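You operate a simulated robot arm through the tools that you are given. There is no shell and no other tool. Be economical: measure what you need, move in short steps, check, and stop when the job is done.

You are at the controls of a simulated two-armed robot. One attempt, no reset.

Task
Clamp the striped bin's lid and wipe it with the soaped orange cloth.
Fine: lay the cloth under the soap bottle's spout and press the pump head, none goes beside it; the cloth ends in the tub marked used; the other cloths and bins stay. What is to be rubbed or washed off counts as gone when no trace of it is left.
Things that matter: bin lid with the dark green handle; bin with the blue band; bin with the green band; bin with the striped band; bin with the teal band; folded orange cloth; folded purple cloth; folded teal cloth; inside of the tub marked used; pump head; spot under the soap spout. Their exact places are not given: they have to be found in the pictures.

It is judged by the outcome, as a careful person would: the job done as asked, and still so three seconds after it is handed in. It fails if anything else is knocked over, pushed out of place, dropped, spilled or broken. A push-on lid holds only when it is set on centred and level and pressed home; a screw cap is set on level and turned clockwise until tight. Flat cloth is picked up by pressing the open fingertips on it (5 to 10 N) and closing them slowly along it; thin cloth reads only 2 to 8 mm in the jaws.

Robot
Two 7-joint arms with two-finger parallel grippers on one trunk, on a base that drives. Base frame: it is fixed to the floor where the robot stands at the start and does not move with it; the origin is under the middle of the robot, x ahead of it, y to its left, z up. Lengths are in mm, angles in rad, forces in N, time in s.
The left shoulder is at the start at [80, 131, 947], the right one opposite. With the tool pointing down near the work surface each hand reaches from about 380 to 840 mm from the robot's upright axis, wherever it stands, measured 20 degrees to its own side. Places, roughly: bin lid with the dark green handle (34x34x14 cm) [800, -200, 1000]; bin with the blue band [-300, -2300, 700]; bin with the green band [6700, -1100, 700]; bin with the striped band [800, -200, 700]; bin with the teal band [4000, -3700, 700]; folded orange cloth, folded purple cloth, folded t [-1750, -250, 1000]; inside of the tub marked used [-1600, 100, 900]; pump head [-1800, 200, 1000]; spot under the soap spout [-1800, 100, 900]. Payload 1.57 kg a hand.
The tool frame of a hand sits at the grasp point between the pads (the TCP): z along the fingers, y along the line on which they close. The tips reach 30 mm beyond it. Largest opening 110 mm; finger width 24, thickness 12; the body of the gripper, 48 by 112 mm, starts 78 mm behind the TCP.
Orientation is that of the tool frame in the base frame, as [roll, pitch, yaw] about the fixed x, y, z axes, in that order (R = Rz(yaw) Ry(pitch) Rx(roll)). With the fingers straight down and closing along the base's y, the tool's x points along the base's -x, its y along +y and its z along -z.

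Tools
- The arms move only by the tool drive_tool. It takes "left_commands", "right_commands" or both (then of equal length, played together; a hand with none holds still); each is a list of rows, each a list of 7 numbers: the turn, a rotation vector about the tool's x, y, z in units of 45 degrees (1.0 is 45 degrees), then the shift along the tool's x, y, z in units of 100 mm (1.0 is 100 mm), then the opening, from 0 (shut) to 1 (fully open). In form: [[rx, ry, rz, dx, dy, dz, gripper], ...]. A call has 1 to 12 rows; each row is the pose to reach, as a shift and turn from the pose commanded when the call began, along the tool's axes at that moment. A call with a number of a shift or a turn outside -1 to 1 is refused whole. Rows are played at 5 a second. More than 50 mm and 0.15 rad between two rows, or a gripper value outside its range, and nothing of the call is played. A pose out of reach is approached as far as the arm can. The call stops where the force on the tool passes 40 N (or 10 N more than at its start, if that is more) or the arm is blocked; 0.2 s more then pass. Each finger travels about 108 mm/s and halts on what it meets, pressing with about 40 N; the grip force reading is that of the motor and also rises with nothing between the fingers. The clock runs only during rows and for 0.2 s after the last one: add rows that repeat a pose to give the fingers time. The reply holds the time, the measured pose of the TCP, the force on the tool along the base axes, the opening and the grip force, in the units named above and with some noise, with the torque about the TCP (base axes, N m) and any sound that the robot's microphone picked up.
- Cameras (640 x 400 px; columns grow to the right, rows downward): "scene" is now at [-47, -14.4, 1441.3]; the picture's right is [-0.15, -0.99, 0.00], its down [-0.35, 0.05, -0.93] and it looks along [0.92, -0.14, -0.36] (base axes); focal length 247 px, centre (320, 200). "left" rides on the left gripper at [70, -16, -141] in its tool frame; the picture's right is [0.23, 0.97, 0.00], its down [-0.86, 0.20, -0.48] and it looks along [-0.47, 0.11, 0.88] (tool axes); focal length 222 px, centre (320, 200). "right" rides on the right gripper at [70, 16, -141] in its tool frame; the picture's right is [-0.23, 0.97, 0.00], its down [-0.86, -0.20, -0.48] and it looks along [-0.47, -0.11, 0.88] (tool axes); focal length 222 px, centre (320, 200).
- camera(camera): a new picture of that camera. The clock stands still meanwhile.
- base_move(legs): drives the robot by 1 to 6 legs, each [ahead, left, turn to the left] in mm, mm and rad, along the robot's own axes; the way and the turn of a leg run together, so that a leg with both is an arc; at most 1500 mm and 3.142 rad a leg. The arms and the cameras ride along, it lands a little off, and it stops where it bumps. It gives what a move gives.
- head_to(pan, tilt): turns the head with the scene camera to pan (to the left, within 1.902 rad either way) and tilt (down, from -0.506 to 1.204), counted from straight ahead of the robot. It gives what a move gives.
- point_at(camera, pixels): for up to 12 pixels [column, row] of the newest picture of that camera ("zoom" is the newest enlarged one), the place [x, y, z] in the base frame of the surface seen there, good to about 2 mm. The clock stands still meanwhile.
- zoom(camera, box): a new picture of the part [left, top, right, bottom] of that camera's present view, enlarged. The clock stands still meanwhile.
- job_done(): hands the job in; it is judged then, once.

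Work in short steps. Measure before you move; look again where a grasp or a placing could have gone wrong, and mend it. You have 80 turns and 70 pictures in all, those below and enlarged ones among them. Open the grippers and draw the arms clear of the work before you hand the job in, unless the task says otherwise; then end with one line.

The tools are called after "Request:" as a command line: name --argument value ..., lists and objects as JSON in quotes. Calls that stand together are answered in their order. drive_tool: Moves the arms, as the interface text tells. Its arguments: {"type":"object","properties":{"left_commands":{"type":"array"},"right_commands":{"type":"array"}},"required":[]} The other tools are called the same way: base_move (legs) drives the base; head_to (pan, tilt) turns the head that bears the scene camera; camera (camera) takes a picture; point_at (camera, pixels) gives the place of the surface under pixels of a picture; zoom (camera, box) takes an enlarged picture of a part of a camera's view; job_done () hands the job in.

At the start:

```text
t: 0.0
left_ee_pos: [502.6, 95.0, 1257.8]
left_orientation: [-3.141, 0.001, -3.141]
left_contact_force: [0.9, 0.1, 0.3]
left_torque: [0.03, 0.01, 0.01]
left_width: 109.9
left_grasp_force: 0.1
right_ee_pos: [437.5, -266.1, 1343.7]
right_orientation: [3.14, 0.0, -3.141]
right_contact_force: [-0.7, -0.8, 0.8]
right_torque: [-0.02, -0.02, 0.0]
right_width: 110.1
right_grasp_force: 0.1
robot x, y, heading: [3.9, 3.8, 0.001]
head pan, tilt: [-0.148, 0.365]
```

scene: 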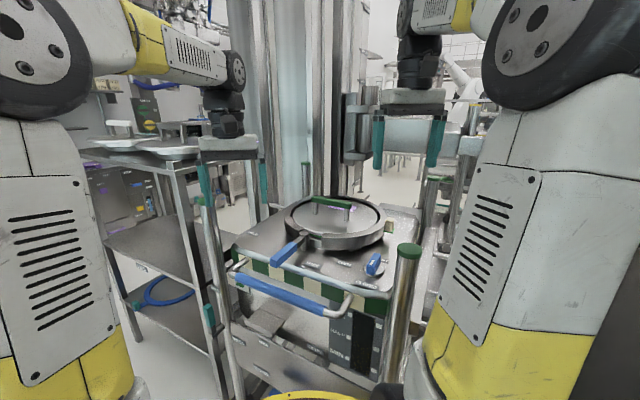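
right: 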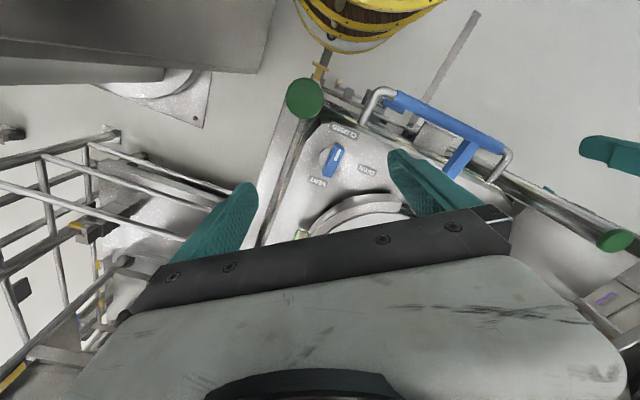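
left: 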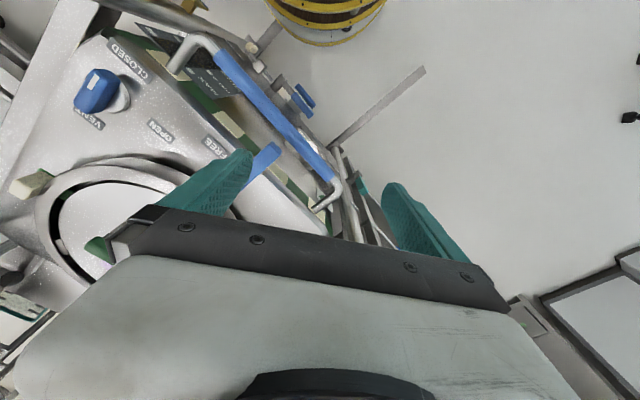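

The scene shows the striped bin with a ring lid at about (335,222), a blue lever at (290,250) and a blue knob at (374,265). I zoom in to read the labels.

Request:
zoom --camera "scene" --box '[215, 180, 435, 320]'

Request:
zoom --camera "left" --box '[0, 20, 340, 260]'

```text
2.86 times, centred on (325, 250) of scene
```

zoom: 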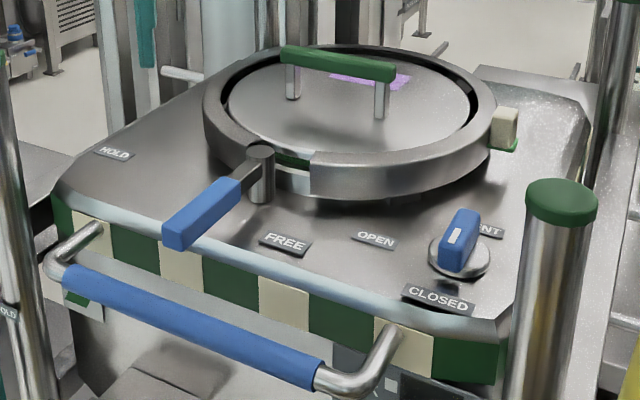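

```text
1.67 times, centred on (170, 140) of left
```

zoom: 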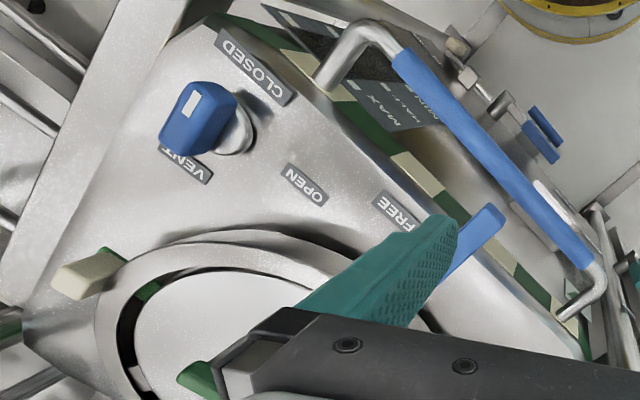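

The lever sits between FREE and HOLD, nearer FREE, and the lid carries a purple stain. I measure the lever, the labels and the lid.

Request:
zoom --camera "scene" --box '[215, 180, 435, 320]'

Request:
point_at --camera "zoom" --pixels '[[262, 152], [240, 185], [205, 205], [176, 230], [178, 245], [283, 243], [114, 153], [338, 60], [380, 83], [340, 110], [260, 200], [400, 180]]'

Request:
point_at --camera "zoom" --pixels '[[285, 50], [392, 72], [335, 78], [405, 78], [240, 110], [468, 100], [505, 120], [207, 110], [495, 100], [350, 165], [462, 225], [350, 48]]'

```text
2.86 times, centred on (325, 250) of scene
```

zoom: 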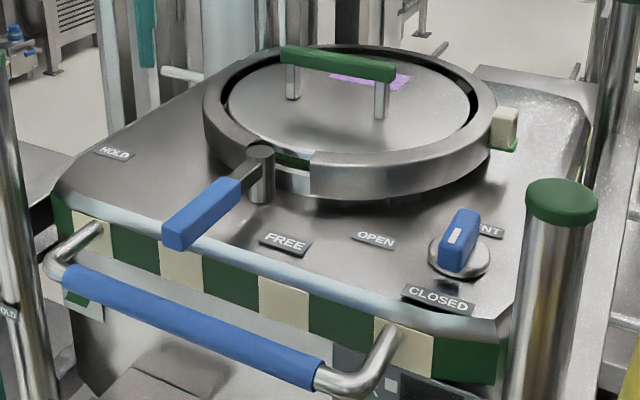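

```text
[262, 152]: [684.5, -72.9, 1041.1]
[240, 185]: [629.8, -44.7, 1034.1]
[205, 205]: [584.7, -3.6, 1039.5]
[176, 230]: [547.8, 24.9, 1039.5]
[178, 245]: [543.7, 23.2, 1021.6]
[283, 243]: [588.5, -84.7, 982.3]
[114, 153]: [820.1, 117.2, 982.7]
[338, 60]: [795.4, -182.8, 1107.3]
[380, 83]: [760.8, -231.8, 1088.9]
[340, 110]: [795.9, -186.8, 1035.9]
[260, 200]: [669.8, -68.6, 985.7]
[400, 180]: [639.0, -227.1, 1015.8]
```

```text
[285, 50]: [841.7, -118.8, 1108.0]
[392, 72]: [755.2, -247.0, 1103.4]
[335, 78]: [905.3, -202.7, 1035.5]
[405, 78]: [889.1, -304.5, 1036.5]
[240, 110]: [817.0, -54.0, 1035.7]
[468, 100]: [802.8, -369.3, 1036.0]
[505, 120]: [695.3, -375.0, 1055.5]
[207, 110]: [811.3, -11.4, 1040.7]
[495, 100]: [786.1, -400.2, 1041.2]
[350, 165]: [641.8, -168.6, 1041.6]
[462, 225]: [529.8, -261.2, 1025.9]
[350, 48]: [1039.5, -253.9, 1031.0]
```

The lever pivots near (688,-74), its handle runs to (545,25) at z about 1020–1040, and HOLD lies clockwise at (820,117). I close the left gripper and bring it beside the lever on its -y side to push it round.

Request:
drive_tool --left_commands '[[0, 0, 0, -0.2, -0.45, 0.0, 0.5], [0, 0, 0, -0.4, -0.9, 0.0, 0], [0, 0, 0, -0.4, -1.0, 0.4, 0], [0, 0, 0, -0.4, -1.0, 0.8, 0], [0, 0, 0, -0.4, -1.0, 1.0, 0]]'

Request:
drive_tool --left_commands '[[0, 0, 0, 0, -0.3, 0.3, 0], [0, 0, 0, 0, -0.3, 0.6, 0]]'

Request:
camera --camera "left"

Request:
zoom --camera "scene" --box '[215, 180, 435, 320]'

```text
t: 1.2
left_ee_pos: [543.1, -0.7, 1158.7]
left_orientation: [-3.14, 0.0, 3.141]
left_contact_force: [0.1, 1.0, 0.2]
left_torque: [0.0, -0.04, 0.0]
left_width: 0.0
left_grasp_force: 21.5
right_ee_pos: [436.9, -266.1, 1345.5]
right_orientation: [3.14, 0.0, 3.141]
right_contact_force: [0.0, -0.7, 0.7]
right_torque: [0.01, -0.01, 0.0]
right_width: 110.0
right_grasp_force: 0.0
robot x, y, heading: [2.4, 1.4, -0.003]
head pan, tilt: [-0.148, 0.365]
```

```text
t: 1.8
left_ee_pos: [543.3, -34.2, 1098.9]
left_orientation: [-3.141, 0.0, 3.14]
left_contact_force: [0.0, 0.1, 0.2]
left_torque: [-0.03, -0.02, -0.01]
left_width: 0.3
left_grasp_force: 21.2
right_ee_pos: [437.5, -266.9, 1346.0]
right_orientation: [3.141, -0.001, -3.141]
right_contact_force: [-0.8, -0.6, 0.5]
right_torque: [0.01, 0.04, 0.01]
right_width: 110.2
right_grasp_force: 0.1
robot x, y, heading: [-0.9, -2.7, 0.002]
head pan, tilt: [-0.148, 0.365]
```

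```text
63 pictures are left
```

left: 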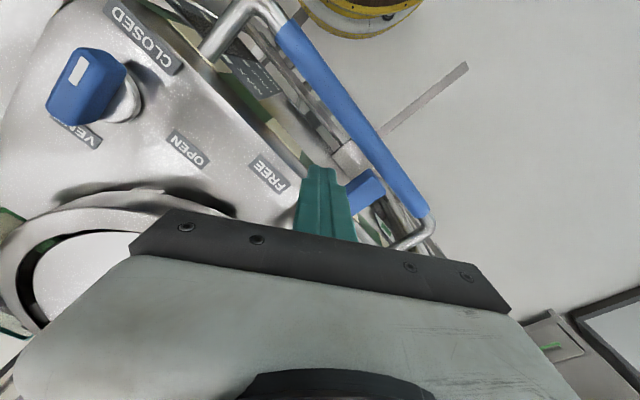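

```text
2.86 times, centred on (325, 250) of scene
```

zoom: 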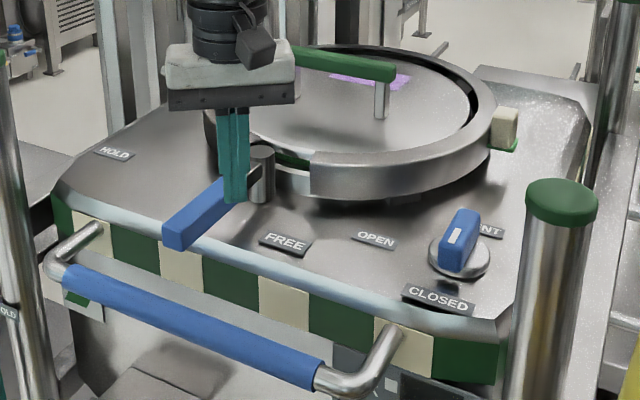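

The fingers are about 50 mm beside the lever's -y side. I go down 55 mm and then begin the push along +x,+y.

Request:
drive_tool --left_commands '[[0, 0, 0, 0, 0, 0.3, 0], [0, 0, 0, 0, 0, 0.55, 0], [0, 0, 0, -0.12, 0.16, 0.55, 0], [0, 0, 0, -0.24, 0.33, 0.55, 0], [0, 0, 0, -0.36, 0.49, 0.55, 0], [0, 0, 0, -0.5, 0.63, 0.55, 0]]'

Request:
zoom --camera "scene" --box '[215, 180, 435, 320]'

```text
t: 3.2
left_ee_pos: [591.0, 28.1, 1042.6]
left_orientation: [3.141, 0.002, -3.141]
left_contact_force: [-3.0, -5.9, 2.1]
left_torque: [-0.18, -0.01, -0.1]
left_width: 0.1
left_grasp_force: 21.5
right_ee_pos: [436.2, -268.2, 1346.0]
right_orientation: [3.14, 0.0, -3.141]
right_contact_force: [-0.5, -0.7, 1.3]
right_torque: [0.02, -0.04, 0.01]
right_width: 110.2
right_grasp_force: 0.1
robot x, y, heading: [1.6, 0.6, 0.002]
head pan, tilt: [-0.148, 0.365]
```

```text
2.86 times, centred on (325, 250) of scene
```

zoom: 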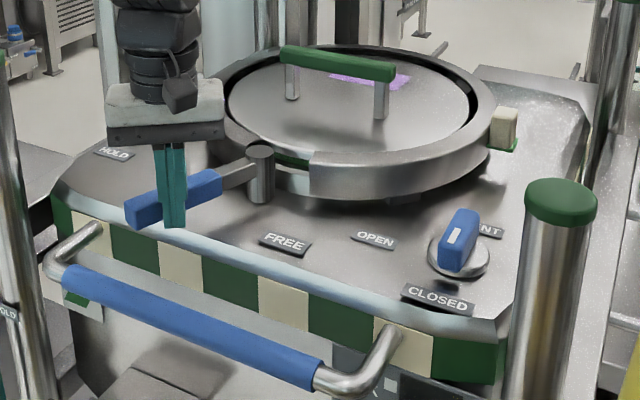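

The lever is turning with about 6 N. I continue along the arc around the pivot (radius 141).

Request:
drive_tool --left_commands '[[0, 0, 0, -0.13, 0.11, 0, 0], [0, 0, 0, -0.265, 0.2, 0, 0], [0, 0, 0, -0.43, 0.28, 0, 0], [0, 0, 0, -0.605, 0.34, 0, 0], [0, 0, 0, -0.78, 0.38, 0, 0], [0, 0, 0, -0.97, 0.39, 0, 0]]'

Request:
zoom --camera "scene" --box '[215, 180, 435, 320]'

```text
t: 4.6
left_ee_pos: [689.4, 68.9, 1042.5]
left_orientation: [3.141, -0.001, -3.141]
left_contact_force: [-5.6, -2.9, -3.3]
left_torque: [0.0, 0.03, -0.08]
left_width: 0.0
left_grasp_force: 21.5
right_ee_pos: [436.6, -266.5, 1345.8]
right_orientation: [-3.141, 0.002, -3.141]
right_contact_force: [0.3, 0.7, 0.2]
right_torque: [-0.02, 0.02, 0.06]
right_width: 110.0
right_grasp_force: 0.1
robot x, y, heading: [-1.4, 2.8, -0.001]
head pan, tilt: [-0.148, 0.365]
```

```text
2.86 times, centred on (325, 250) of scene
```

zoom: 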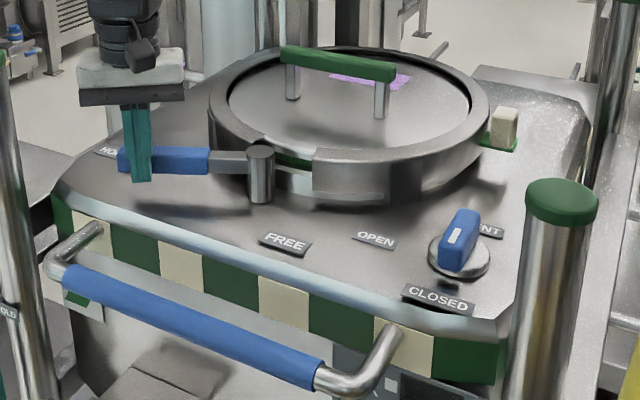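

The ring is contracting and the lever nears HOLD. I carry on until the stop or the force limit.

Request:
drive_tool --left_commands '[[0, 0, 0, -0.18, -0.02, 0, 0], [0, 0, 0, -0.35, -0.06, 0, 0], [0, 0, 0, -0.52, -0.12, 0, 0], [0, 0, 0, -0.69, -0.2, 0, 0], [0, 0, 0, -0.8, -0.27, 0, 0]]'

Request:
zoom --camera "scene" --box '[215, 180, 435, 320]'

```text
t: 5.5
left_ee_pos: [744.3, 55.6, 1043.6]
left_orientation: [3.136, -0.018, -3.14]
left_contact_force: [-15.2, 4.7, 7.4]
left_torque: [-0.05, -0.02, -0.12]
left_width: 0.2
left_grasp_force: 21.7
right_ee_pos: [436.0, -265.5, 1346.6]
right_orientation: [-3.141, 0.001, -3.14]
right_contact_force: [-1.3, -0.1, 0.1]
right_torque: [-0.02, 0.0, 0.0]
right_width: 110.0
right_grasp_force: 0.0
robot x, y, heading: [1.2, 0.8, -0.004]
head pan, tilt: [-0.148, 0.365]
stopped in row 4 (left hand): the force on the tool passed its limit at 56 N (the readings are from after the stop); the commanded pose is now the measured one
```

```text
2.86 times, centred on (325, 250) of scene
```

zoom: 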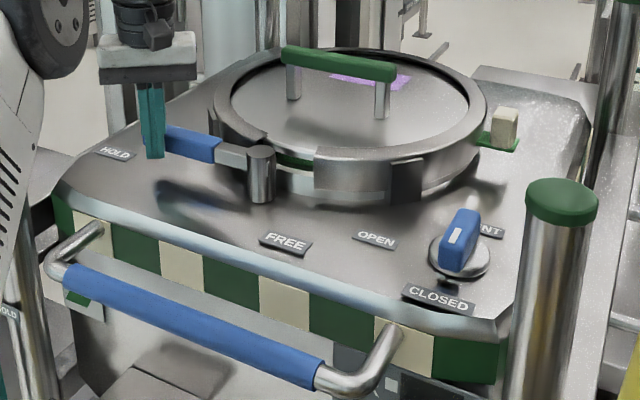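

The push stopped hard at lever angle about 55°, in line with HOLD. I back off, rise and check that the lever stays.

Request:
drive_tool --left_commands '[[0, 0, 0, 0.25, 0.15, 0, 0], [0, 0, 0, 0.4, 0.25, -0.3, 0], [0, 0, 0, 0.6, 0.25, -0.7, 0], [0, 0, 0, 1.0, 0.25, -1.0, 0]]'

Request:
drive_tool --left_commands '[[0, 0, 0, 0.4, 0.2, -0.2, 0], [0, 0, 0, 0.8, 0.2, -0.6, 0.5], [0, 0, 0, 1.0, 0.2, -1.0, 1]]'

Request:
zoom --camera "scene" --box '[215, 180, 435, 320]'

Request:
point_at --camera "zoom" --pixels '[[350, 75], [330, 75], [408, 77], [390, 90], [340, 80], [170, 135], [215, 150], [260, 150]]'

```text
t: 6.5
left_ee_pos: [649.1, 79.0, 1143.4]
left_orientation: [3.136, -0.016, -3.138]
left_contact_force: [0.4, -0.2, -0.5]
left_torque: [0.03, 0.05, -0.01]
left_width: 0.0
left_grasp_force: 21.9
right_ee_pos: [436.7, -266.7, 1344.8]
right_orientation: [-3.141, -0.001, -3.141]
right_contact_force: [0.7, 0.5, -0.7]
right_torque: [-0.03, 0.09, -0.01]
right_width: 109.9
right_grasp_force: 0.1
robot x, y, heading: [-2.2, -0.7, 0.003]
head pan, tilt: [-0.148, 0.365]
```

```text
refused: row 2 steps farther than a row can; nothing moved
```

```text
2.86 times, centred on (325, 250) of scene
```

zoom: 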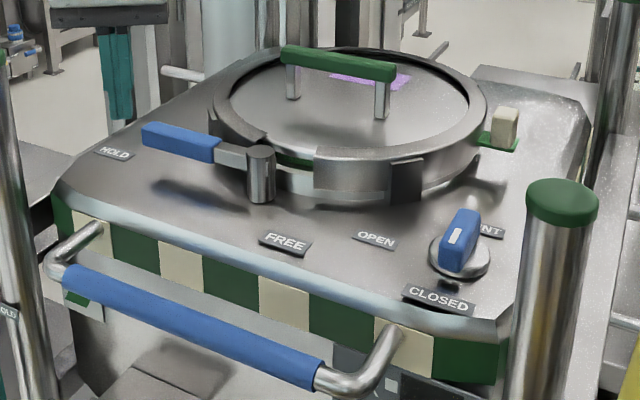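

```text
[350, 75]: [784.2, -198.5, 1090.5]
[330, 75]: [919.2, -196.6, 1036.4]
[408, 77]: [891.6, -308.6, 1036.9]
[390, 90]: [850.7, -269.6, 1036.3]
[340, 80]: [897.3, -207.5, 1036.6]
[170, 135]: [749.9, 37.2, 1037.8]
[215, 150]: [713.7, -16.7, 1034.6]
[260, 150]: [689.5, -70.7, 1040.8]
```

The lever looks settled toward HOLD, but I want its angle exactly, so I zoom in on it.

Request:
zoom --camera "scene" --box '[245, 210, 325, 260]'

Request:
point_at --camera "zoom" --pixels '[[160, 105], [175, 110], [150, 115], [250, 145], [235, 160], [265, 160], [330, 165], [365, 175], [400, 170], [380, 165]]'

```text
8.00 times, centred on (285, 235) of scene
```

zoom: 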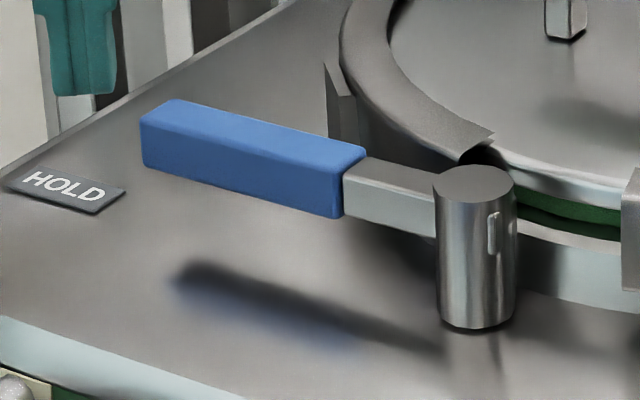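

```text
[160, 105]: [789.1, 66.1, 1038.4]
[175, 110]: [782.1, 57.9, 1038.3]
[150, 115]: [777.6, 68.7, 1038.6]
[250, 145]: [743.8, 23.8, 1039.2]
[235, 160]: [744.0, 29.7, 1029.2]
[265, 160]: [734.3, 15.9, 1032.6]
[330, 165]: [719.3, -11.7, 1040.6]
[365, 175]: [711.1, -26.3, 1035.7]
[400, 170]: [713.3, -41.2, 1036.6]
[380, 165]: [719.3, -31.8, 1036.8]
```

The tip at (783,67) gives 56° from the pivot, in line with HOLD: clamped. I draw the left arm back and turn the head to look round.

Request:
drive_tool --left_commands '[[0, 0, 0, 0.3, 0.1, -0.3, 0], [0, 0, 0, 0.6, 0.2, -0.6, 0.5], [0, 0, 0, 0.9, 0.2, -0.9, 1], [0, 0, 0, 1.0, 0.2, -1.0, 1]]'

Request:
head_to --pan 1.9 --tilt 0.4

Request:
camera --camera "scene"

Request:
head_to --pan -1.9 --tilt 0.4

Request:
camera --camera "scene"

```text
t: 7.5
left_ee_pos: [548.9, 100.3, 1246.6]
left_orientation: [3.136, -0.014, -3.139]
left_contact_force: [0.3, 0.0, 0.6]
left_torque: [0.0, 0.03, 0.02]
left_width: 110.0
left_grasp_force: 0.1
right_ee_pos: [437.1, -267.0, 1345.4]
right_orientation: [3.141, 0.0, -3.141]
right_contact_force: [0.9, 1.0, 0.2]
right_torque: [0.01, 0.02, 0.02]
right_width: 110.1
right_grasp_force: 0.0
robot x, y, heading: [3.8, -2.7, 0.001]
head pan, tilt: [-0.148, 0.365]
```

```text
t: 9.5
left_ee_pos: [548.7, 100.0, 1247.7]
left_orientation: [3.137, -0.014, -3.14]
left_contact_force: [-0.1, -0.9, -0.3]
left_torque: [0.0, -0.04, 0.01]
left_width: 110.0
left_grasp_force: 0.0
right_ee_pos: [437.2, -267.3, 1345.3]
right_orientation: [-3.14, 0.0, 3.141]
right_contact_force: [0.1, -1.2, -0.3]
right_torque: [0.0, -0.02, -0.06]
right_width: 109.8
right_grasp_force: 0.1
robot x, y, heading: [-3.1, 0.2, -0.002]
head pan, tilt: [1.901, 0.4]
```

```text
56 pictures are left
```

scene: 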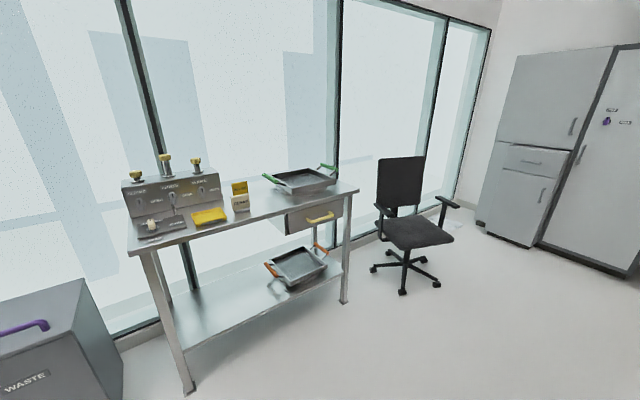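

```text
t: 12.6
left_ee_pos: [548.4, 98.7, 1247.3]
left_orientation: [3.137, -0.013, -3.14]
left_contact_force: [-0.1, 0.2, 1.0]
left_torque: [0.02, -0.01, -0.03]
left_width: 110.2
left_grasp_force: 0.1
right_ee_pos: [436.1, -265.8, 1344.5]
right_orientation: [-3.141, -0.001, -3.141]
right_contact_force: [-0.4, -0.7, -0.2]
right_torque: [-0.01, 0.03, -0.01]
right_width: 110.2
right_grasp_force: 0.0
robot x, y, heading: [0.3, 4.0, -0.006]
head pan, tilt: [-1.901, 0.4]
```

```text
55 pictures are left
```

scene: 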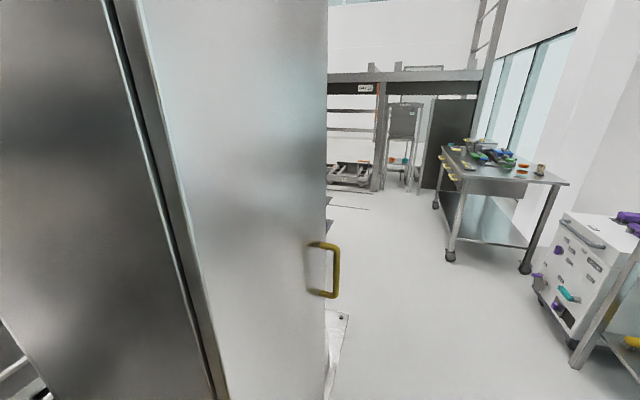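

The left and rear look open, and the table at the right rear edge must be the cloth station. I measure some clearances and take the left view for the shelf beside me.

Request:
point_at --camera "scene" --pixels '[[335, 310], [340, 380], [575, 360], [620, 260], [325, 260], [220, 380], [560, 215], [540, 285]]'

Request:
head_to --pan 0.9 --tilt 0.6

Request:
camera --camera "scene"

Request:
point_at --camera "scene" --pixels '[[320, 300], [320, 250], [320, 200], [200, 250], [450, 200], [450, 250], [550, 250], [100, 200]]'

```text
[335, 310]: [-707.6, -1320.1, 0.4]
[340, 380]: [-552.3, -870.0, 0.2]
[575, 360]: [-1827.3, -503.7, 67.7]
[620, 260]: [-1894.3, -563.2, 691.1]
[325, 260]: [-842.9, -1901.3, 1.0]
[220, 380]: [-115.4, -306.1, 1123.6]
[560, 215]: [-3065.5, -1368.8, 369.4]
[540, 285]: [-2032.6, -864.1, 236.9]
```

```text
t: 15.1
left_ee_pos: [548.6, 99.3, 1247.8]
left_orientation: [3.136, -0.012, -3.139]
left_contact_force: [0.5, 0.3, -0.9]
left_torque: [-0.02, -0.01, 0.04]
left_width: 109.8
left_grasp_force: 0.0
right_ee_pos: [436.0, -267.0, 1345.8]
right_orientation: [-3.14, 0.0, 3.14]
right_contact_force: [-0.5, -0.3, -0.6]
right_torque: [0.01, 0.0, 0.0]
right_width: 109.8
right_grasp_force: 0.1
robot x, y, heading: [-1.1, -2.5, 0.003]
head pan, tilt: [0.901, 0.6]
```

```text
54 pictures are left
```

scene: 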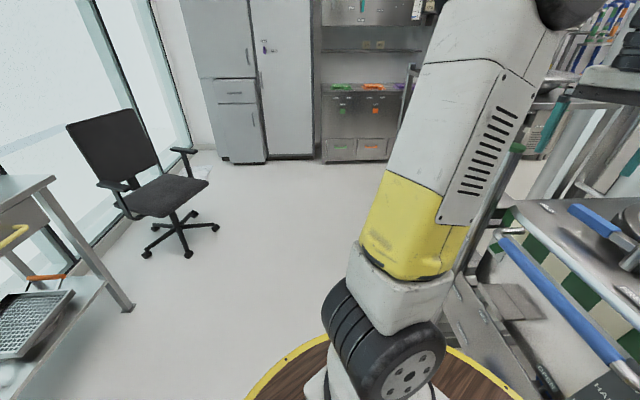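

```text
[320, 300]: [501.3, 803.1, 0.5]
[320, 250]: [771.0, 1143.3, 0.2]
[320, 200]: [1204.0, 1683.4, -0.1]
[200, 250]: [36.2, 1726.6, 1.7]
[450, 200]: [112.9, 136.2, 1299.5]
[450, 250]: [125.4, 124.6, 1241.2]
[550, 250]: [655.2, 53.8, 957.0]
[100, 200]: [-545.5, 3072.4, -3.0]
```

Something tall stands close on my right at (-115,-306), so I look again there before driving.

Request:
head_to --pan -1.3 --tilt 0.7

Request:
camera --camera "scene"

Request:
point_at --camera "scene" --pixels '[[320, 100], [320, 250], [450, 50], [450, 150], [450, 250], [550, 100], [550, 200], [150, 150], [150, 50], [600, 250], [320, 350], [520, 300]]'

```text
t: 17.2
left_ee_pos: [548.6, 98.4, 1247.8]
left_orientation: [3.136, -0.014, -3.141]
left_contact_force: [-0.7, -0.3, -0.2]
left_torque: [0.01, 0.02, -0.03]
left_width: 109.9
left_grasp_force: 0.1
right_ee_pos: [436.6, -265.9, 1344.6]
right_orientation: [-3.14, 0.0, -3.14]
right_contact_force: [-0.5, -0.1, 0.4]
right_torque: [-0.04, -0.05, 0.0]
right_width: 109.9
right_grasp_force: 0.1
robot x, y, heading: [0.9, 2.0, 0.003]
head pan, tilt: [-1.3, 0.7]
```

```text
53 pictures are left
```

scene: 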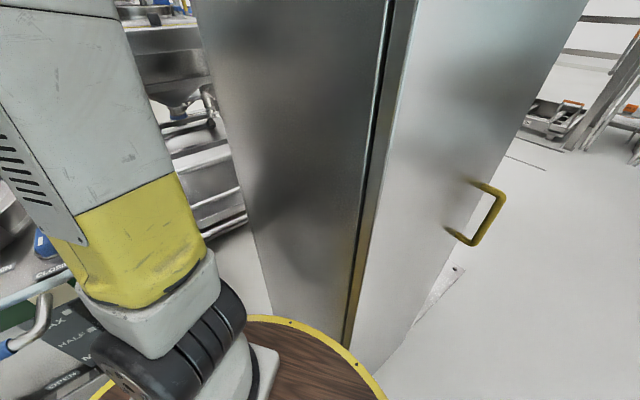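

```text
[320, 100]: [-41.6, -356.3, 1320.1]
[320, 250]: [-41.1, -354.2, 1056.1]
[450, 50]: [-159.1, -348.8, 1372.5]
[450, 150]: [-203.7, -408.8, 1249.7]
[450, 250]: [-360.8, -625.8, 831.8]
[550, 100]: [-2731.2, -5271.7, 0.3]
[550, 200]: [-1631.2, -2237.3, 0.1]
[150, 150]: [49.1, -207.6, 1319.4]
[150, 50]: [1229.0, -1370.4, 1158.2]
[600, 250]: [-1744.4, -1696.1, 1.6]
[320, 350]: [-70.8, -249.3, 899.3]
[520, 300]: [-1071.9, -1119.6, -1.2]
```

A cabinet corner stands at about (-115,-306), so I drive diagonally back-left away from it, then turn left to face the rear station.

Request:
base_move --legs '[[-150, 180, 0], [-350, 20, 0]]'

Request:
head_to --pan 1.6 --tilt 0.5

Request:
camera --camera "scene"

Request:
point_at --camera "scene" --pixels '[[320, 300], [320, 200], [200, 200], [450, 200], [420, 150], [250, 250], [150, 300], [560, 200]]'

```text
t: 20.8
left_ee_pos: [53.3, 302.1, 1248.5]
left_orientation: [3.136, -0.014, 3.138]
left_contact_force: [0.0, -0.6, -0.4]
left_torque: [-0.01, 0.02, -0.03]
left_width: 110.0
left_grasp_force: 0.1
right_ee_pos: [-58.8, -65.1, 1345.8]
right_orientation: [-3.141, -0.001, 3.139]
right_contact_force: [-0.1, -0.6, 0.2]
right_torque: [-0.03, 0.03, -0.02]
right_width: 109.7
right_grasp_force: 0.1
robot x, y, heading: [-500.8, 204.4, -0.002]
head pan, tilt: [-1.3, 0.7]
```

```text
t: 23.3
left_ee_pos: [54.4, 302.0, 1248.0]
left_orientation: [3.134, -0.014, 3.139]
left_contact_force: [0.1, 0.6, 0.3]
left_torque: [-0.01, -0.04, 0.03]
left_width: 109.9
left_grasp_force: 0.1
right_ee_pos: [-58.7, -64.6, 1345.7]
right_orientation: [3.141, 0.0, 3.138]
right_contact_force: [0.1, -0.6, 0.9]
right_torque: [-0.01, 0.03, -0.02]
right_width: 110.3
right_grasp_force: 0.2
robot x, y, heading: [-489.6, 201.7, -0.004]
head pan, tilt: [1.6, 0.499]
```

```text
52 pictures are left
```

scene: 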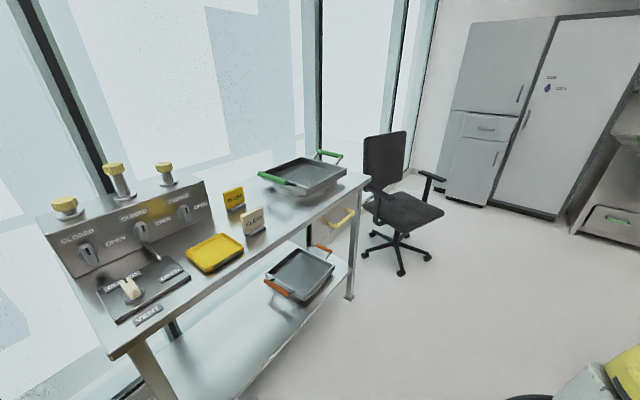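

```text
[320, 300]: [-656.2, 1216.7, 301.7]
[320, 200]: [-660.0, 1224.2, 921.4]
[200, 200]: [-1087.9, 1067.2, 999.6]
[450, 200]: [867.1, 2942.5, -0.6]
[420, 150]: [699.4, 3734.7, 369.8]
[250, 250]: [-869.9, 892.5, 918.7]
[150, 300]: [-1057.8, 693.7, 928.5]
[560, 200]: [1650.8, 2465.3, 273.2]
```

The tool bench edge is ≥780 mm from my axis and its top (z 920) is below my hands. I turn left by 3.14 and look at the station.

Request:
base_move --legs '[[0, 0, 3.14]]'

Request:
head_to --pan 0.0 --tilt 0.4

Request:
camera --camera "scene"

```text
t: 31.1
left_ee_pos: [-1041.6, 92.5, 1247.6]
left_orientation: [3.137, -0.013, 0.026]
left_contact_force: [-0.9, -0.4, 0.2]
left_torque: [0.01, 0.0, 0.0]
left_width: 109.8
left_grasp_force: 0.1
right_ee_pos: [-937.8, 460.4, 1345.1]
right_orientation: [-3.141, 0.0, 0.022]
right_contact_force: [-0.2, 0.5, 0.4]
right_torque: [-0.02, 0.01, -0.01]
right_width: 110.1
right_grasp_force: 0.1
robot x, y, heading: [-494.2, 203.1, -3.113]
head pan, tilt: [1.6, 0.499]
```

```text
t: 32.8
left_ee_pos: [-1041.1, 92.7, 1246.9]
left_orientation: [3.136, -0.014, 0.024]
left_contact_force: [-0.3, 0.0, -0.5]
left_torque: [-0.03, 0.01, 0.03]
left_width: 110.0
left_grasp_force: 0.0
right_ee_pos: [-938.1, 461.1, 1344.7]
right_orientation: [-3.14, -0.001, 0.023]
right_contact_force: [1.0, 0.4, -0.1]
right_torque: [-0.01, 0.0, 0.0]
right_width: 110.3
right_grasp_force: 0.1
robot x, y, heading: [-498.1, 202.7, -3.119]
head pan, tilt: [0.0, 0.4]
```

```text
51 pictures are left
```

scene: 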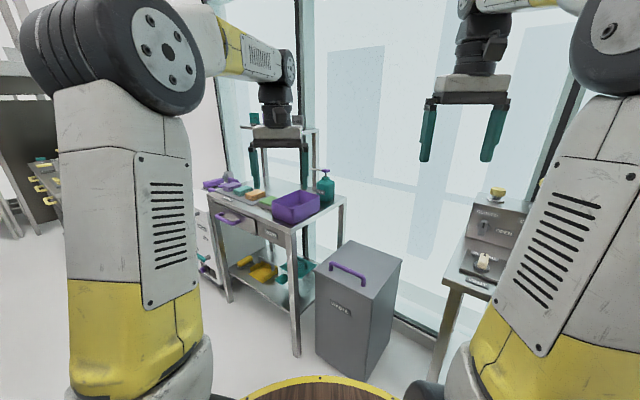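

The station is at centre-left with the soap bottle at (325,187), the purple tub at (296,205) and cloths at (250,193). I zoom in and measure.

Request:
zoom --camera "scene" --box '[195, 140, 355, 240]'

Request:
point_at --camera "zoom" --pixels '[[520, 122], [490, 140], [520, 180], [400, 265], [240, 225], [225, 195], [180, 200], [265, 240], [590, 235], [400, 340], [60, 240], [140, 225]]'

```text
4.00 times, centred on (275, 190) of scene
```

zoom: 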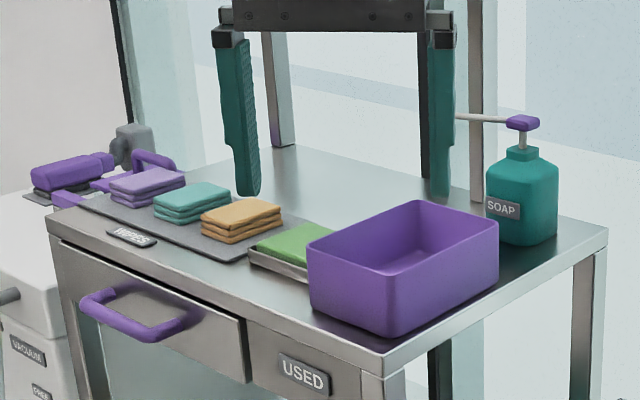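

```text
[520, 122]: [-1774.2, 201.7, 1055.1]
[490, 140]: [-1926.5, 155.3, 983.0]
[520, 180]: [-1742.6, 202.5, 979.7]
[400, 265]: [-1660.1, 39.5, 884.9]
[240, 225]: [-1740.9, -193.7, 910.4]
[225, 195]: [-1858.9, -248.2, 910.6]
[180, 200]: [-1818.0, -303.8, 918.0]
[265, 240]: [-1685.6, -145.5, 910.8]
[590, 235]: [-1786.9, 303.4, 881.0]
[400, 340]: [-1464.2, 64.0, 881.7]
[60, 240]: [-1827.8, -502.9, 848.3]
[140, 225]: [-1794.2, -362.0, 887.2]
```

The table is rotated: its front edge runs (-1450,60) to (-1828,-503). I turn to heading 2.54 to face it squarely and drive left along it, then look again.

Request:
base_move --legs '[[0, 0, -0.624], [0, 920, 0]]'

Request:
camera --camera "scene"

Request:
point_at --camera "scene" --pixels '[[320, 300], [320, 250], [250, 300], [390, 300]]'

```text
t: 39.4
left_ee_pos: [-1529.4, -334.0, 1246.1]
left_orientation: [3.138, -0.014, -0.598]
left_contact_force: [0.0, -0.6, 0.3]
left_torque: [-0.01, -0.01, -0.01]
left_width: 109.9
left_grasp_force: 0.2
right_ee_pos: [-1232.1, -94.0, 1345.3]
right_orientation: [-3.142, 0.0, -0.596]
right_contact_force: [-0.5, -0.5, 0.4]
right_torque: [0.01, 0.01, 0.0]
right_width: 110.0
right_grasp_force: 0.1
robot x, y, heading: [-1019.7, -562.3, 2.545]
head pan, tilt: [0.0, 0.4]
```

```text
49 pictures are left
```

scene: 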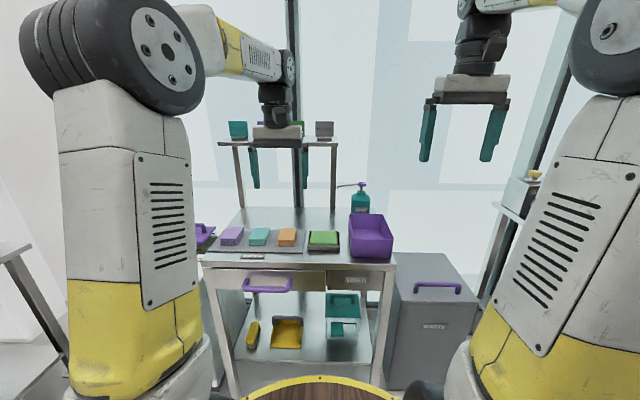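

```text
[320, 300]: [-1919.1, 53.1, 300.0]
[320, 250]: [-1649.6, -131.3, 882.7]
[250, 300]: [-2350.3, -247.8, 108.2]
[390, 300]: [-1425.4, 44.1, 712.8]
```

I'm square to the table now; I drive ahead 310 mm and look down at the table.

Request:
base_move --legs '[[310, 0, 0]]'

Request:
head_to --pan 0.0 --tilt 0.75

Request:
camera --camera "scene"

```text
t: 41.4
left_ee_pos: [-1782.3, -163.5, 1247.1]
left_orientation: [3.137, -0.014, -0.594]
left_contact_force: [0.8, -0.5, 1.1]
left_torque: [0.0, 0.0, 0.01]
left_width: 109.9
left_grasp_force: 0.0
right_ee_pos: [-1485.2, 76.6, 1345.9]
right_orientation: [-3.141, 0.0, -0.596]
right_contact_force: [0.3, 0.0, 0.0]
right_torque: [0.03, 0.04, -0.01]
right_width: 109.9
right_grasp_force: 0.0
robot x, y, heading: [-1275.6, -388.9, 2.544]
head pan, tilt: [0.0, 0.4]
```

```text
t: 42.3
left_ee_pos: [-1783.2, -163.5, 1247.3]
left_orientation: [3.135, -0.014, -0.595]
left_contact_force: [0.4, -0.1, 0.1]
left_torque: [-0.02, -0.01, -0.02]
left_width: 110.0
left_grasp_force: 0.1
right_ee_pos: [-1485.1, 77.5, 1345.2]
right_orientation: [-3.141, 0.0, -0.596]
right_contact_force: [0.6, -1.2, -0.3]
right_torque: [-0.01, -0.01, 0.02]
right_width: 110.1
right_grasp_force: 0.1
robot x, y, heading: [-1274.1, -388.2, 2.546]
head pan, tilt: [0.0, 0.75]
```

```text
48 pictures are left
```

scene: 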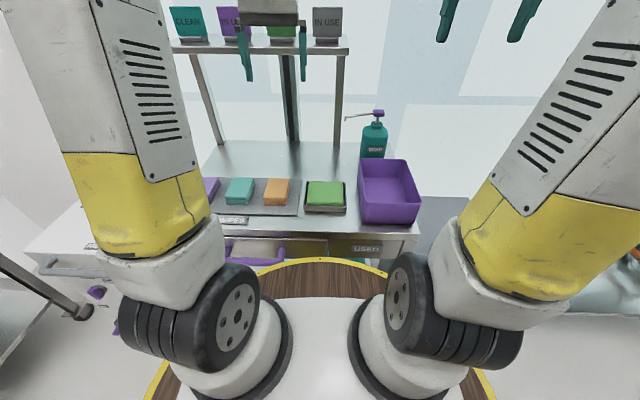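

Good view of the cloth row, tub and bottle. I zoom in and measure everything.

Request:
zoom --camera "scene" --box '[200, 100, 440, 250]'

Request:
point_at --camera "zoom" --pixels '[[178, 210], [230, 210], [224, 250], [170, 245], [200, 230], [475, 35], [392, 50], [472, 80], [430, 160], [565, 155], [590, 280], [440, 290]]'

Request:
point_at --camera "zoom" --pixels '[[500, 220], [395, 150], [400, 130], [440, 38], [415, 44], [300, 120], [200, 265], [255, 235], [375, 235], [330, 230], [148, 240], [100, 230]]'

```text
2.67 times, centred on (320, 175) of scene
```

zoom: 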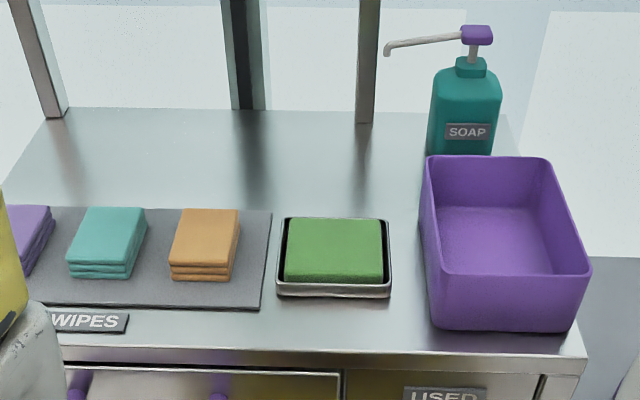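

```text
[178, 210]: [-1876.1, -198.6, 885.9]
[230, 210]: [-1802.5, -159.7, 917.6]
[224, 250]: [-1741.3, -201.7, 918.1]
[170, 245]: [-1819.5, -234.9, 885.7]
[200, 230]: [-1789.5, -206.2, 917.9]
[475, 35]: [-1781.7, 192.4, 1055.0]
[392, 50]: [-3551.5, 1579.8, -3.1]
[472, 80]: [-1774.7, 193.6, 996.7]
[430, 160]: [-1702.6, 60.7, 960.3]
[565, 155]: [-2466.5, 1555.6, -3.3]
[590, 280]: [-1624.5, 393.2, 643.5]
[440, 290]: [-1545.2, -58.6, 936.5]
```

```text
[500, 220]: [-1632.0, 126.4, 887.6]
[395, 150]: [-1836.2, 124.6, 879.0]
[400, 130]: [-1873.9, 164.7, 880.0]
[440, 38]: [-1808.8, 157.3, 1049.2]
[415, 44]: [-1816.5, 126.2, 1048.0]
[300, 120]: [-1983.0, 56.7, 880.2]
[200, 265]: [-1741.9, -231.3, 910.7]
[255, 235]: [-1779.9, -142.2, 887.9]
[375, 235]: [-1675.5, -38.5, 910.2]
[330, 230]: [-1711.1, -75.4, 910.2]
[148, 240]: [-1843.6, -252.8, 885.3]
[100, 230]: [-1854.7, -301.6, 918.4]
```

I zoom in on the spout tip and the orange cloth for precise places.

Request:
zoom --camera "scene" --box '[335, 100, 399, 140]'

Request:
point_at --camera "zoom" --pixels '[[115, 175], [100, 190], [98, 202], [130, 170], [200, 158], [300, 140], [370, 105], [430, 105], [370, 150], [430, 150], [400, 95], [410, 130]]'

Request:
zoom --camera "scene" --box '[220, 165, 316, 225]'

Request:
point_at --camera "zoom" --pixels '[[325, 95], [440, 95], [420, 195], [305, 190], [375, 140], [445, 130], [425, 230], [310, 225], [200, 100], [180, 190], [200, 140], [60, 140]]'

```text
10.00 times, centred on (367, 120) of scene
```

zoom: 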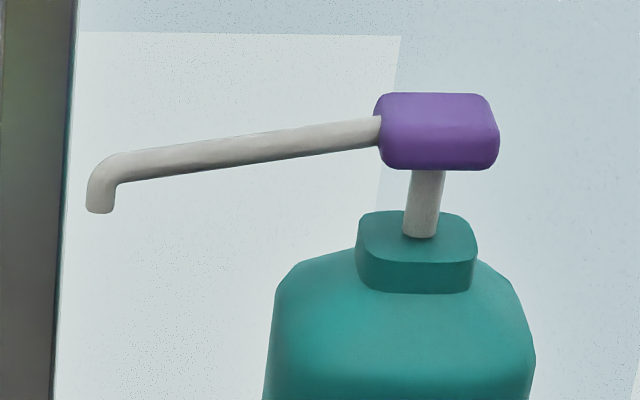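

```text
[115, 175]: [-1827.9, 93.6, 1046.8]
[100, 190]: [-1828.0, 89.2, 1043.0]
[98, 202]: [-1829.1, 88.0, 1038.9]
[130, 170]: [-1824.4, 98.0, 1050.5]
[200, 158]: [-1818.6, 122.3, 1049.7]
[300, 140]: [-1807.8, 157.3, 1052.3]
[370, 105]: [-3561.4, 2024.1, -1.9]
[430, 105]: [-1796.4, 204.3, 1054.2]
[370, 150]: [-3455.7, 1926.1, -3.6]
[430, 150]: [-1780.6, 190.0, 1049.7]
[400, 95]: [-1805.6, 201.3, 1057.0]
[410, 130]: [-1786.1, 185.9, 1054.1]
```

```text
6.67 times, centred on (268, 195) of scene
```

zoom: 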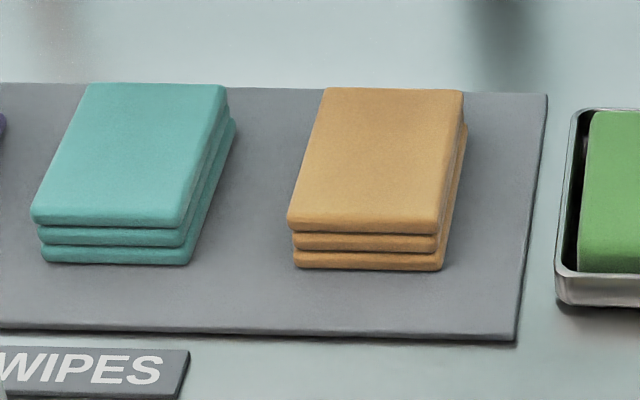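

```text
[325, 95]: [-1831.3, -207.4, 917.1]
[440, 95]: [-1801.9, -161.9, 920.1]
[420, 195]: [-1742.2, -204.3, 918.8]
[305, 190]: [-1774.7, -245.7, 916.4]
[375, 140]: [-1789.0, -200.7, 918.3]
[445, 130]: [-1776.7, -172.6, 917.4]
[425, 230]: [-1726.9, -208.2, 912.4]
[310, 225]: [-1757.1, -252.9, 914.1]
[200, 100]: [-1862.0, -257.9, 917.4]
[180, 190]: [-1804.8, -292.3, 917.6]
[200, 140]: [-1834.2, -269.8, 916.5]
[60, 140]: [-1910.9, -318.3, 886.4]
```

The cloth's top centre is (-1778,-204,918), 67 wide by 89 deep, and the spout tip is (-1829,88,1038). A vertical wrist would hit the spout when placing, so I tilt the left gripper 35° forward-down and hold the cloth near its front part.

Request:
drive_tool --left_commands '[[0, -0.156, 0, 0.1, 0.06, 0.18, 1], [0, -0.312, 0, 0.2, 0.12, 0.36, 1], [0, -0.468, 0, 0.3, 0.18, 0.54, 1], [0, -0.624, 0, 0.4, 0.24, 0.72, 0.95], [0, -0.78, 0, 0.48, 0.31, 0.9, 0.92], [0, -0.78, 0, 0.48, 0.31, 0.9, 0.92]]'

Request:
camera --camera "left"

```text
t: 43.7
left_ee_pos: [-1759.4, -218.2, 1158.7]
left_orientation: [3.134, 0.599, -0.598]
left_contact_force: [-0.8, 0.1, 0.4]
left_torque: [-0.03, -0.03, -0.01]
left_width: 101.2
left_grasp_force: 0.1
right_ee_pos: [-1484.9, 76.6, 1345.3]
right_orientation: [3.14, 0.001, -0.597]
right_contact_force: [0.1, 0.0, -0.1]
right_torque: [-0.02, 0.02, -0.01]
right_width: 110.1
right_grasp_force: 0.1
robot x, y, heading: [-1272.0, -386.9, 2.549]
head pan, tilt: [0.0, 0.75]
```

```text
44 pictures are left
```

left: 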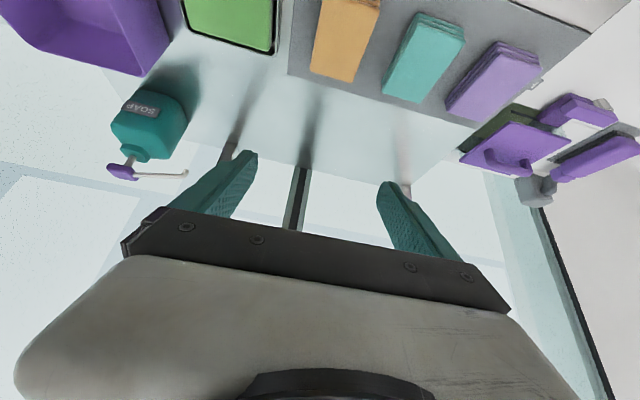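

Tilt is right. I descend straight to just above the cloth (z 956) and look.

Request:
drive_tool --left_commands '[[0, 0, 0, 0.22, 0, 0.33, 0.92], [0, 0, 0, 0.44, 0, 0.65, 0.92], [0, 0, 0, 0.666, 0, 0.975, 0.92]]'

Request:
drive_tool --left_commands '[[0, 0, 0, 0.24, 0, 0.35, 0.92], [0, 0, 0, 0.48, 0, 0.7, 0.92], [0, 0, 0, 0.48, 0, 0.7, 0.92]]'

Request:
zoom --camera "scene" --box '[200, 120, 360, 220]'

Request:
camera --camera "left"

```text
t: 44.5
left_ee_pos: [-1758.5, -217.2, 1040.1]
left_orientation: [3.136, 0.596, -0.599]
left_contact_force: [0.2, -0.2, 0.6]
left_torque: [-0.01, 0.02, 0.0]
left_width: 101.2
left_grasp_force: 0.0
right_ee_pos: [-1483.7, 77.1, 1345.4]
right_orientation: [-3.141, 0.0, -0.597]
right_contact_force: [0.8, 0.5, 0.5]
right_torque: [0.05, 0.0, -0.01]
right_width: 110.1
right_grasp_force: 0.1
robot x, y, heading: [-1272.7, -393.1, 2.549]
head pan, tilt: [0.0, 0.75]
```

```text
t: 45.3
left_ee_pos: [-1757.7, -217.3, 956.2]
left_orientation: [3.136, 0.596, -0.599]
left_contact_force: [1.1, 0.0, 0.2]
left_torque: [0.01, 0.01, 0.0]
left_width: 100.9
left_grasp_force: 0.0
right_ee_pos: [-1485.4, 77.1, 1344.3]
right_orientation: [-3.141, 0.002, -0.596]
right_contact_force: [0.0, 0.5, 0.7]
right_torque: [0.02, 0.03, -0.03]
right_width: 110.0
right_grasp_force: 0.0
robot x, y, heading: [-1271.5, -388.6, 2.546]
head pan, tilt: [0.0, 0.75]
```

```text
4.00 times, centred on (280, 170) of scene
```

zoom: 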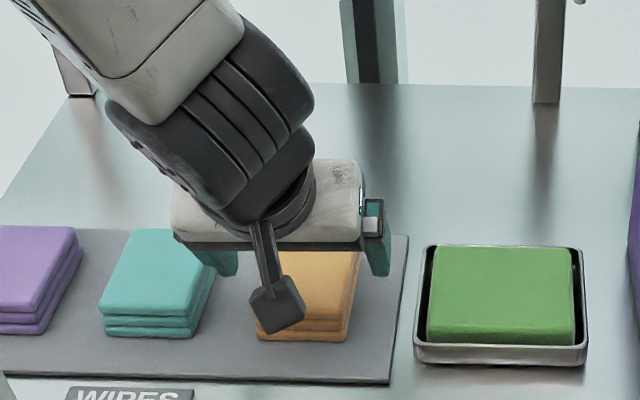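

```text
42 pictures are left
```

left: 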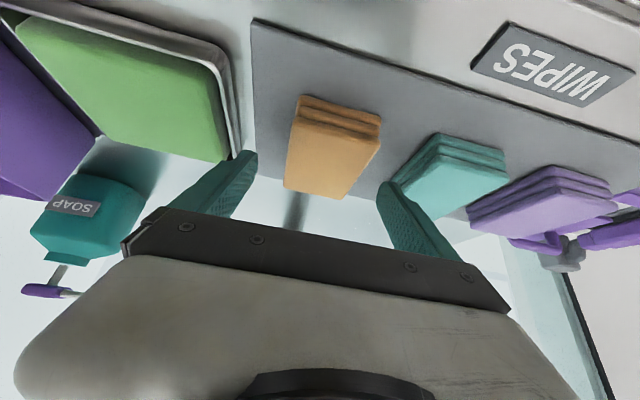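

I measure finger tips and cloth edges in this left view.

Request:
point_at --camera "left" --pixels '[[300, 105], [376, 125], [287, 185], [340, 195], [330, 150], [388, 190], [248, 158], [410, 175], [395, 170], [290, 140], [365, 165]]'

```text
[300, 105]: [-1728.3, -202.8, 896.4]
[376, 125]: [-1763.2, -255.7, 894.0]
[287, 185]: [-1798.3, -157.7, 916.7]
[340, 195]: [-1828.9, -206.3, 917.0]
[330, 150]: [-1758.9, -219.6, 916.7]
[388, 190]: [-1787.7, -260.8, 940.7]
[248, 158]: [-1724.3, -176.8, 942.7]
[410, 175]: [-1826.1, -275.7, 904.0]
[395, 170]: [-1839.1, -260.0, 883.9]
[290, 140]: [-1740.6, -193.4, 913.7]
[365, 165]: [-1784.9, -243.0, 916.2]
```

The cloth is centred between the fingers (2.5 mm off), with 24 mm clear of the teal cloth. I go down 35 mm and close gradually.

Request:
drive_tool --left_commands '[[0, 0, 0, 0.1, 0, 0.145, 0.92], [0, 0, 0, 0.197, 0, 0.289, 0.92], [0, 0, 0, 0.197, 0, 0.289, 0.8], [0, 0, 0, 0.197, 0, 0.289, 0.7], [0, 0, 0, 0.197, 0, 0.289, 0.62], [0, 0, 0, 0.197, 0, 0.289, 0.56], [0, 0, 0, 0.197, 0, 0.289, 0.5], [0, 0, 0, 0.197, 0, 0.289, 0.5]]'

Request:
camera --camera "left"

```text
t: 47.1
left_ee_pos: [-1763.2, -215.9, 921.1]
left_orientation: [3.134, 0.596, -0.6]
left_contact_force: [0.8, 1.3, 0.1]
left_torque: [0.05, -0.04, 0.02]
left_width: 66.7
left_grasp_force: 40.3
left hand out of reach, approached as far as the arm can: row 2, 3, 4, 5, 6, 7, 8
right_ee_pos: [-1485.6, 76.2, 1346.0]
right_orientation: [3.141, -0.001, -0.598]
right_contact_force: [-0.6, 0.4, 0.6]
right_torque: [-0.02, -0.02, 0.0]
right_width: 109.8
right_grasp_force: 0.1
robot x, y, heading: [-1273.0, -392.1, 2.545]
head pan, tilt: [0.0, 0.75]
```

```text
41 pictures are left
```

left: 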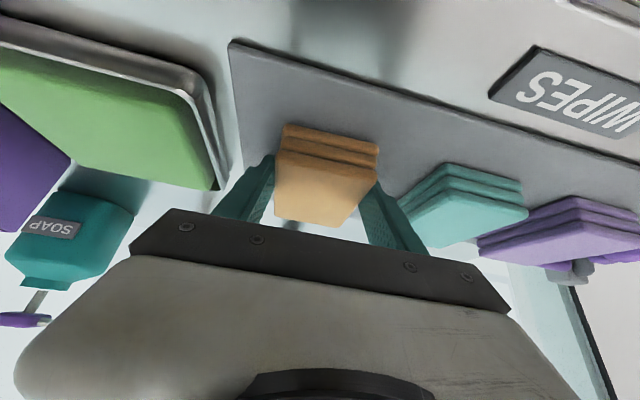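

The grip holds at 66.7 mm, 40 N. I lift 45 mm and move forward.

Request:
drive_tool --left_commands '[[0, 0, 0, -0.113, 0, -0.165, 0.5], [0, 0, 0, -0.254, 0, -0.372, 0.5], [0, 0, 0, -0.58, 0, -0.146, 0.5], [0, 0, 0, -0.98, 0, 0.13, 0.5]]'

Request:
drive_tool --left_commands '[[0, 0, 0, -0.33, -0.25, 0.226, 0.5], [0, 0, 0, -0.66, -0.5, 0.451, 0.5], [0, 0, 0, -0.826, -0.85, 0.564, 0.5]]'

Request:
zoom --camera "scene" --box '[220, 80, 440, 220]'

```text
t: 48.1
left_ee_pos: [-1835.6, -167.1, 965.4]
left_orientation: [3.135, 0.599, -0.601]
left_contact_force: [0.4, 0.4, -0.4]
left_torque: [0.02, -0.03, 0.01]
left_width: 67.0
left_grasp_force: 39.9
right_ee_pos: [-1484.2, 77.3, 1346.2]
right_orientation: [3.141, -0.001, -0.595]
right_contact_force: [-0.3, -1.0, 0.2]
right_torque: [0.02, 0.05, -0.02]
right_width: 110.0
right_grasp_force: 0.0
robot x, y, heading: [-1275.2, -387.8, 2.548]
head pan, tilt: [0.0, 0.75]
```

```text
t: 48.9
left_ee_pos: [-1871.9, -41.6, 967.8]
left_orientation: [3.137, 0.599, -0.6]
left_contact_force: [0.0, 0.6, -0.1]
left_torque: [0.02, -0.04, -0.01]
left_width: 67.1
left_grasp_force: 39.4
right_ee_pos: [-1485.2, 76.1, 1345.5]
right_orientation: [-3.141, 0.0, -0.597]
right_contact_force: [-0.2, -0.4, 0.4]
right_torque: [0.03, -0.02, -0.02]
right_width: 109.8
right_grasp_force: 0.2
robot x, y, heading: [-1275.6, -389.3, 2.546]
head pan, tilt: [0.0, 0.75]
```

```text
2.86 times, centred on (330, 150) of scene
```

zoom: 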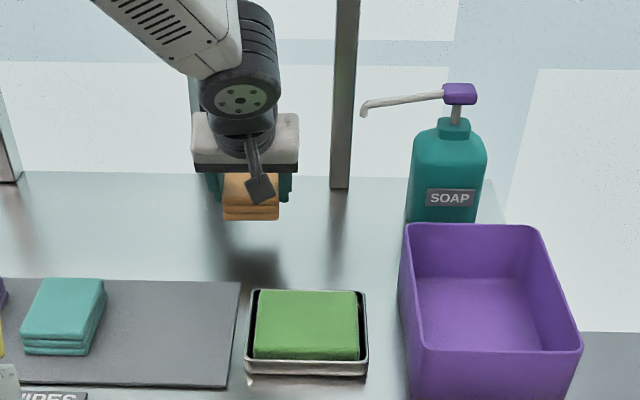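

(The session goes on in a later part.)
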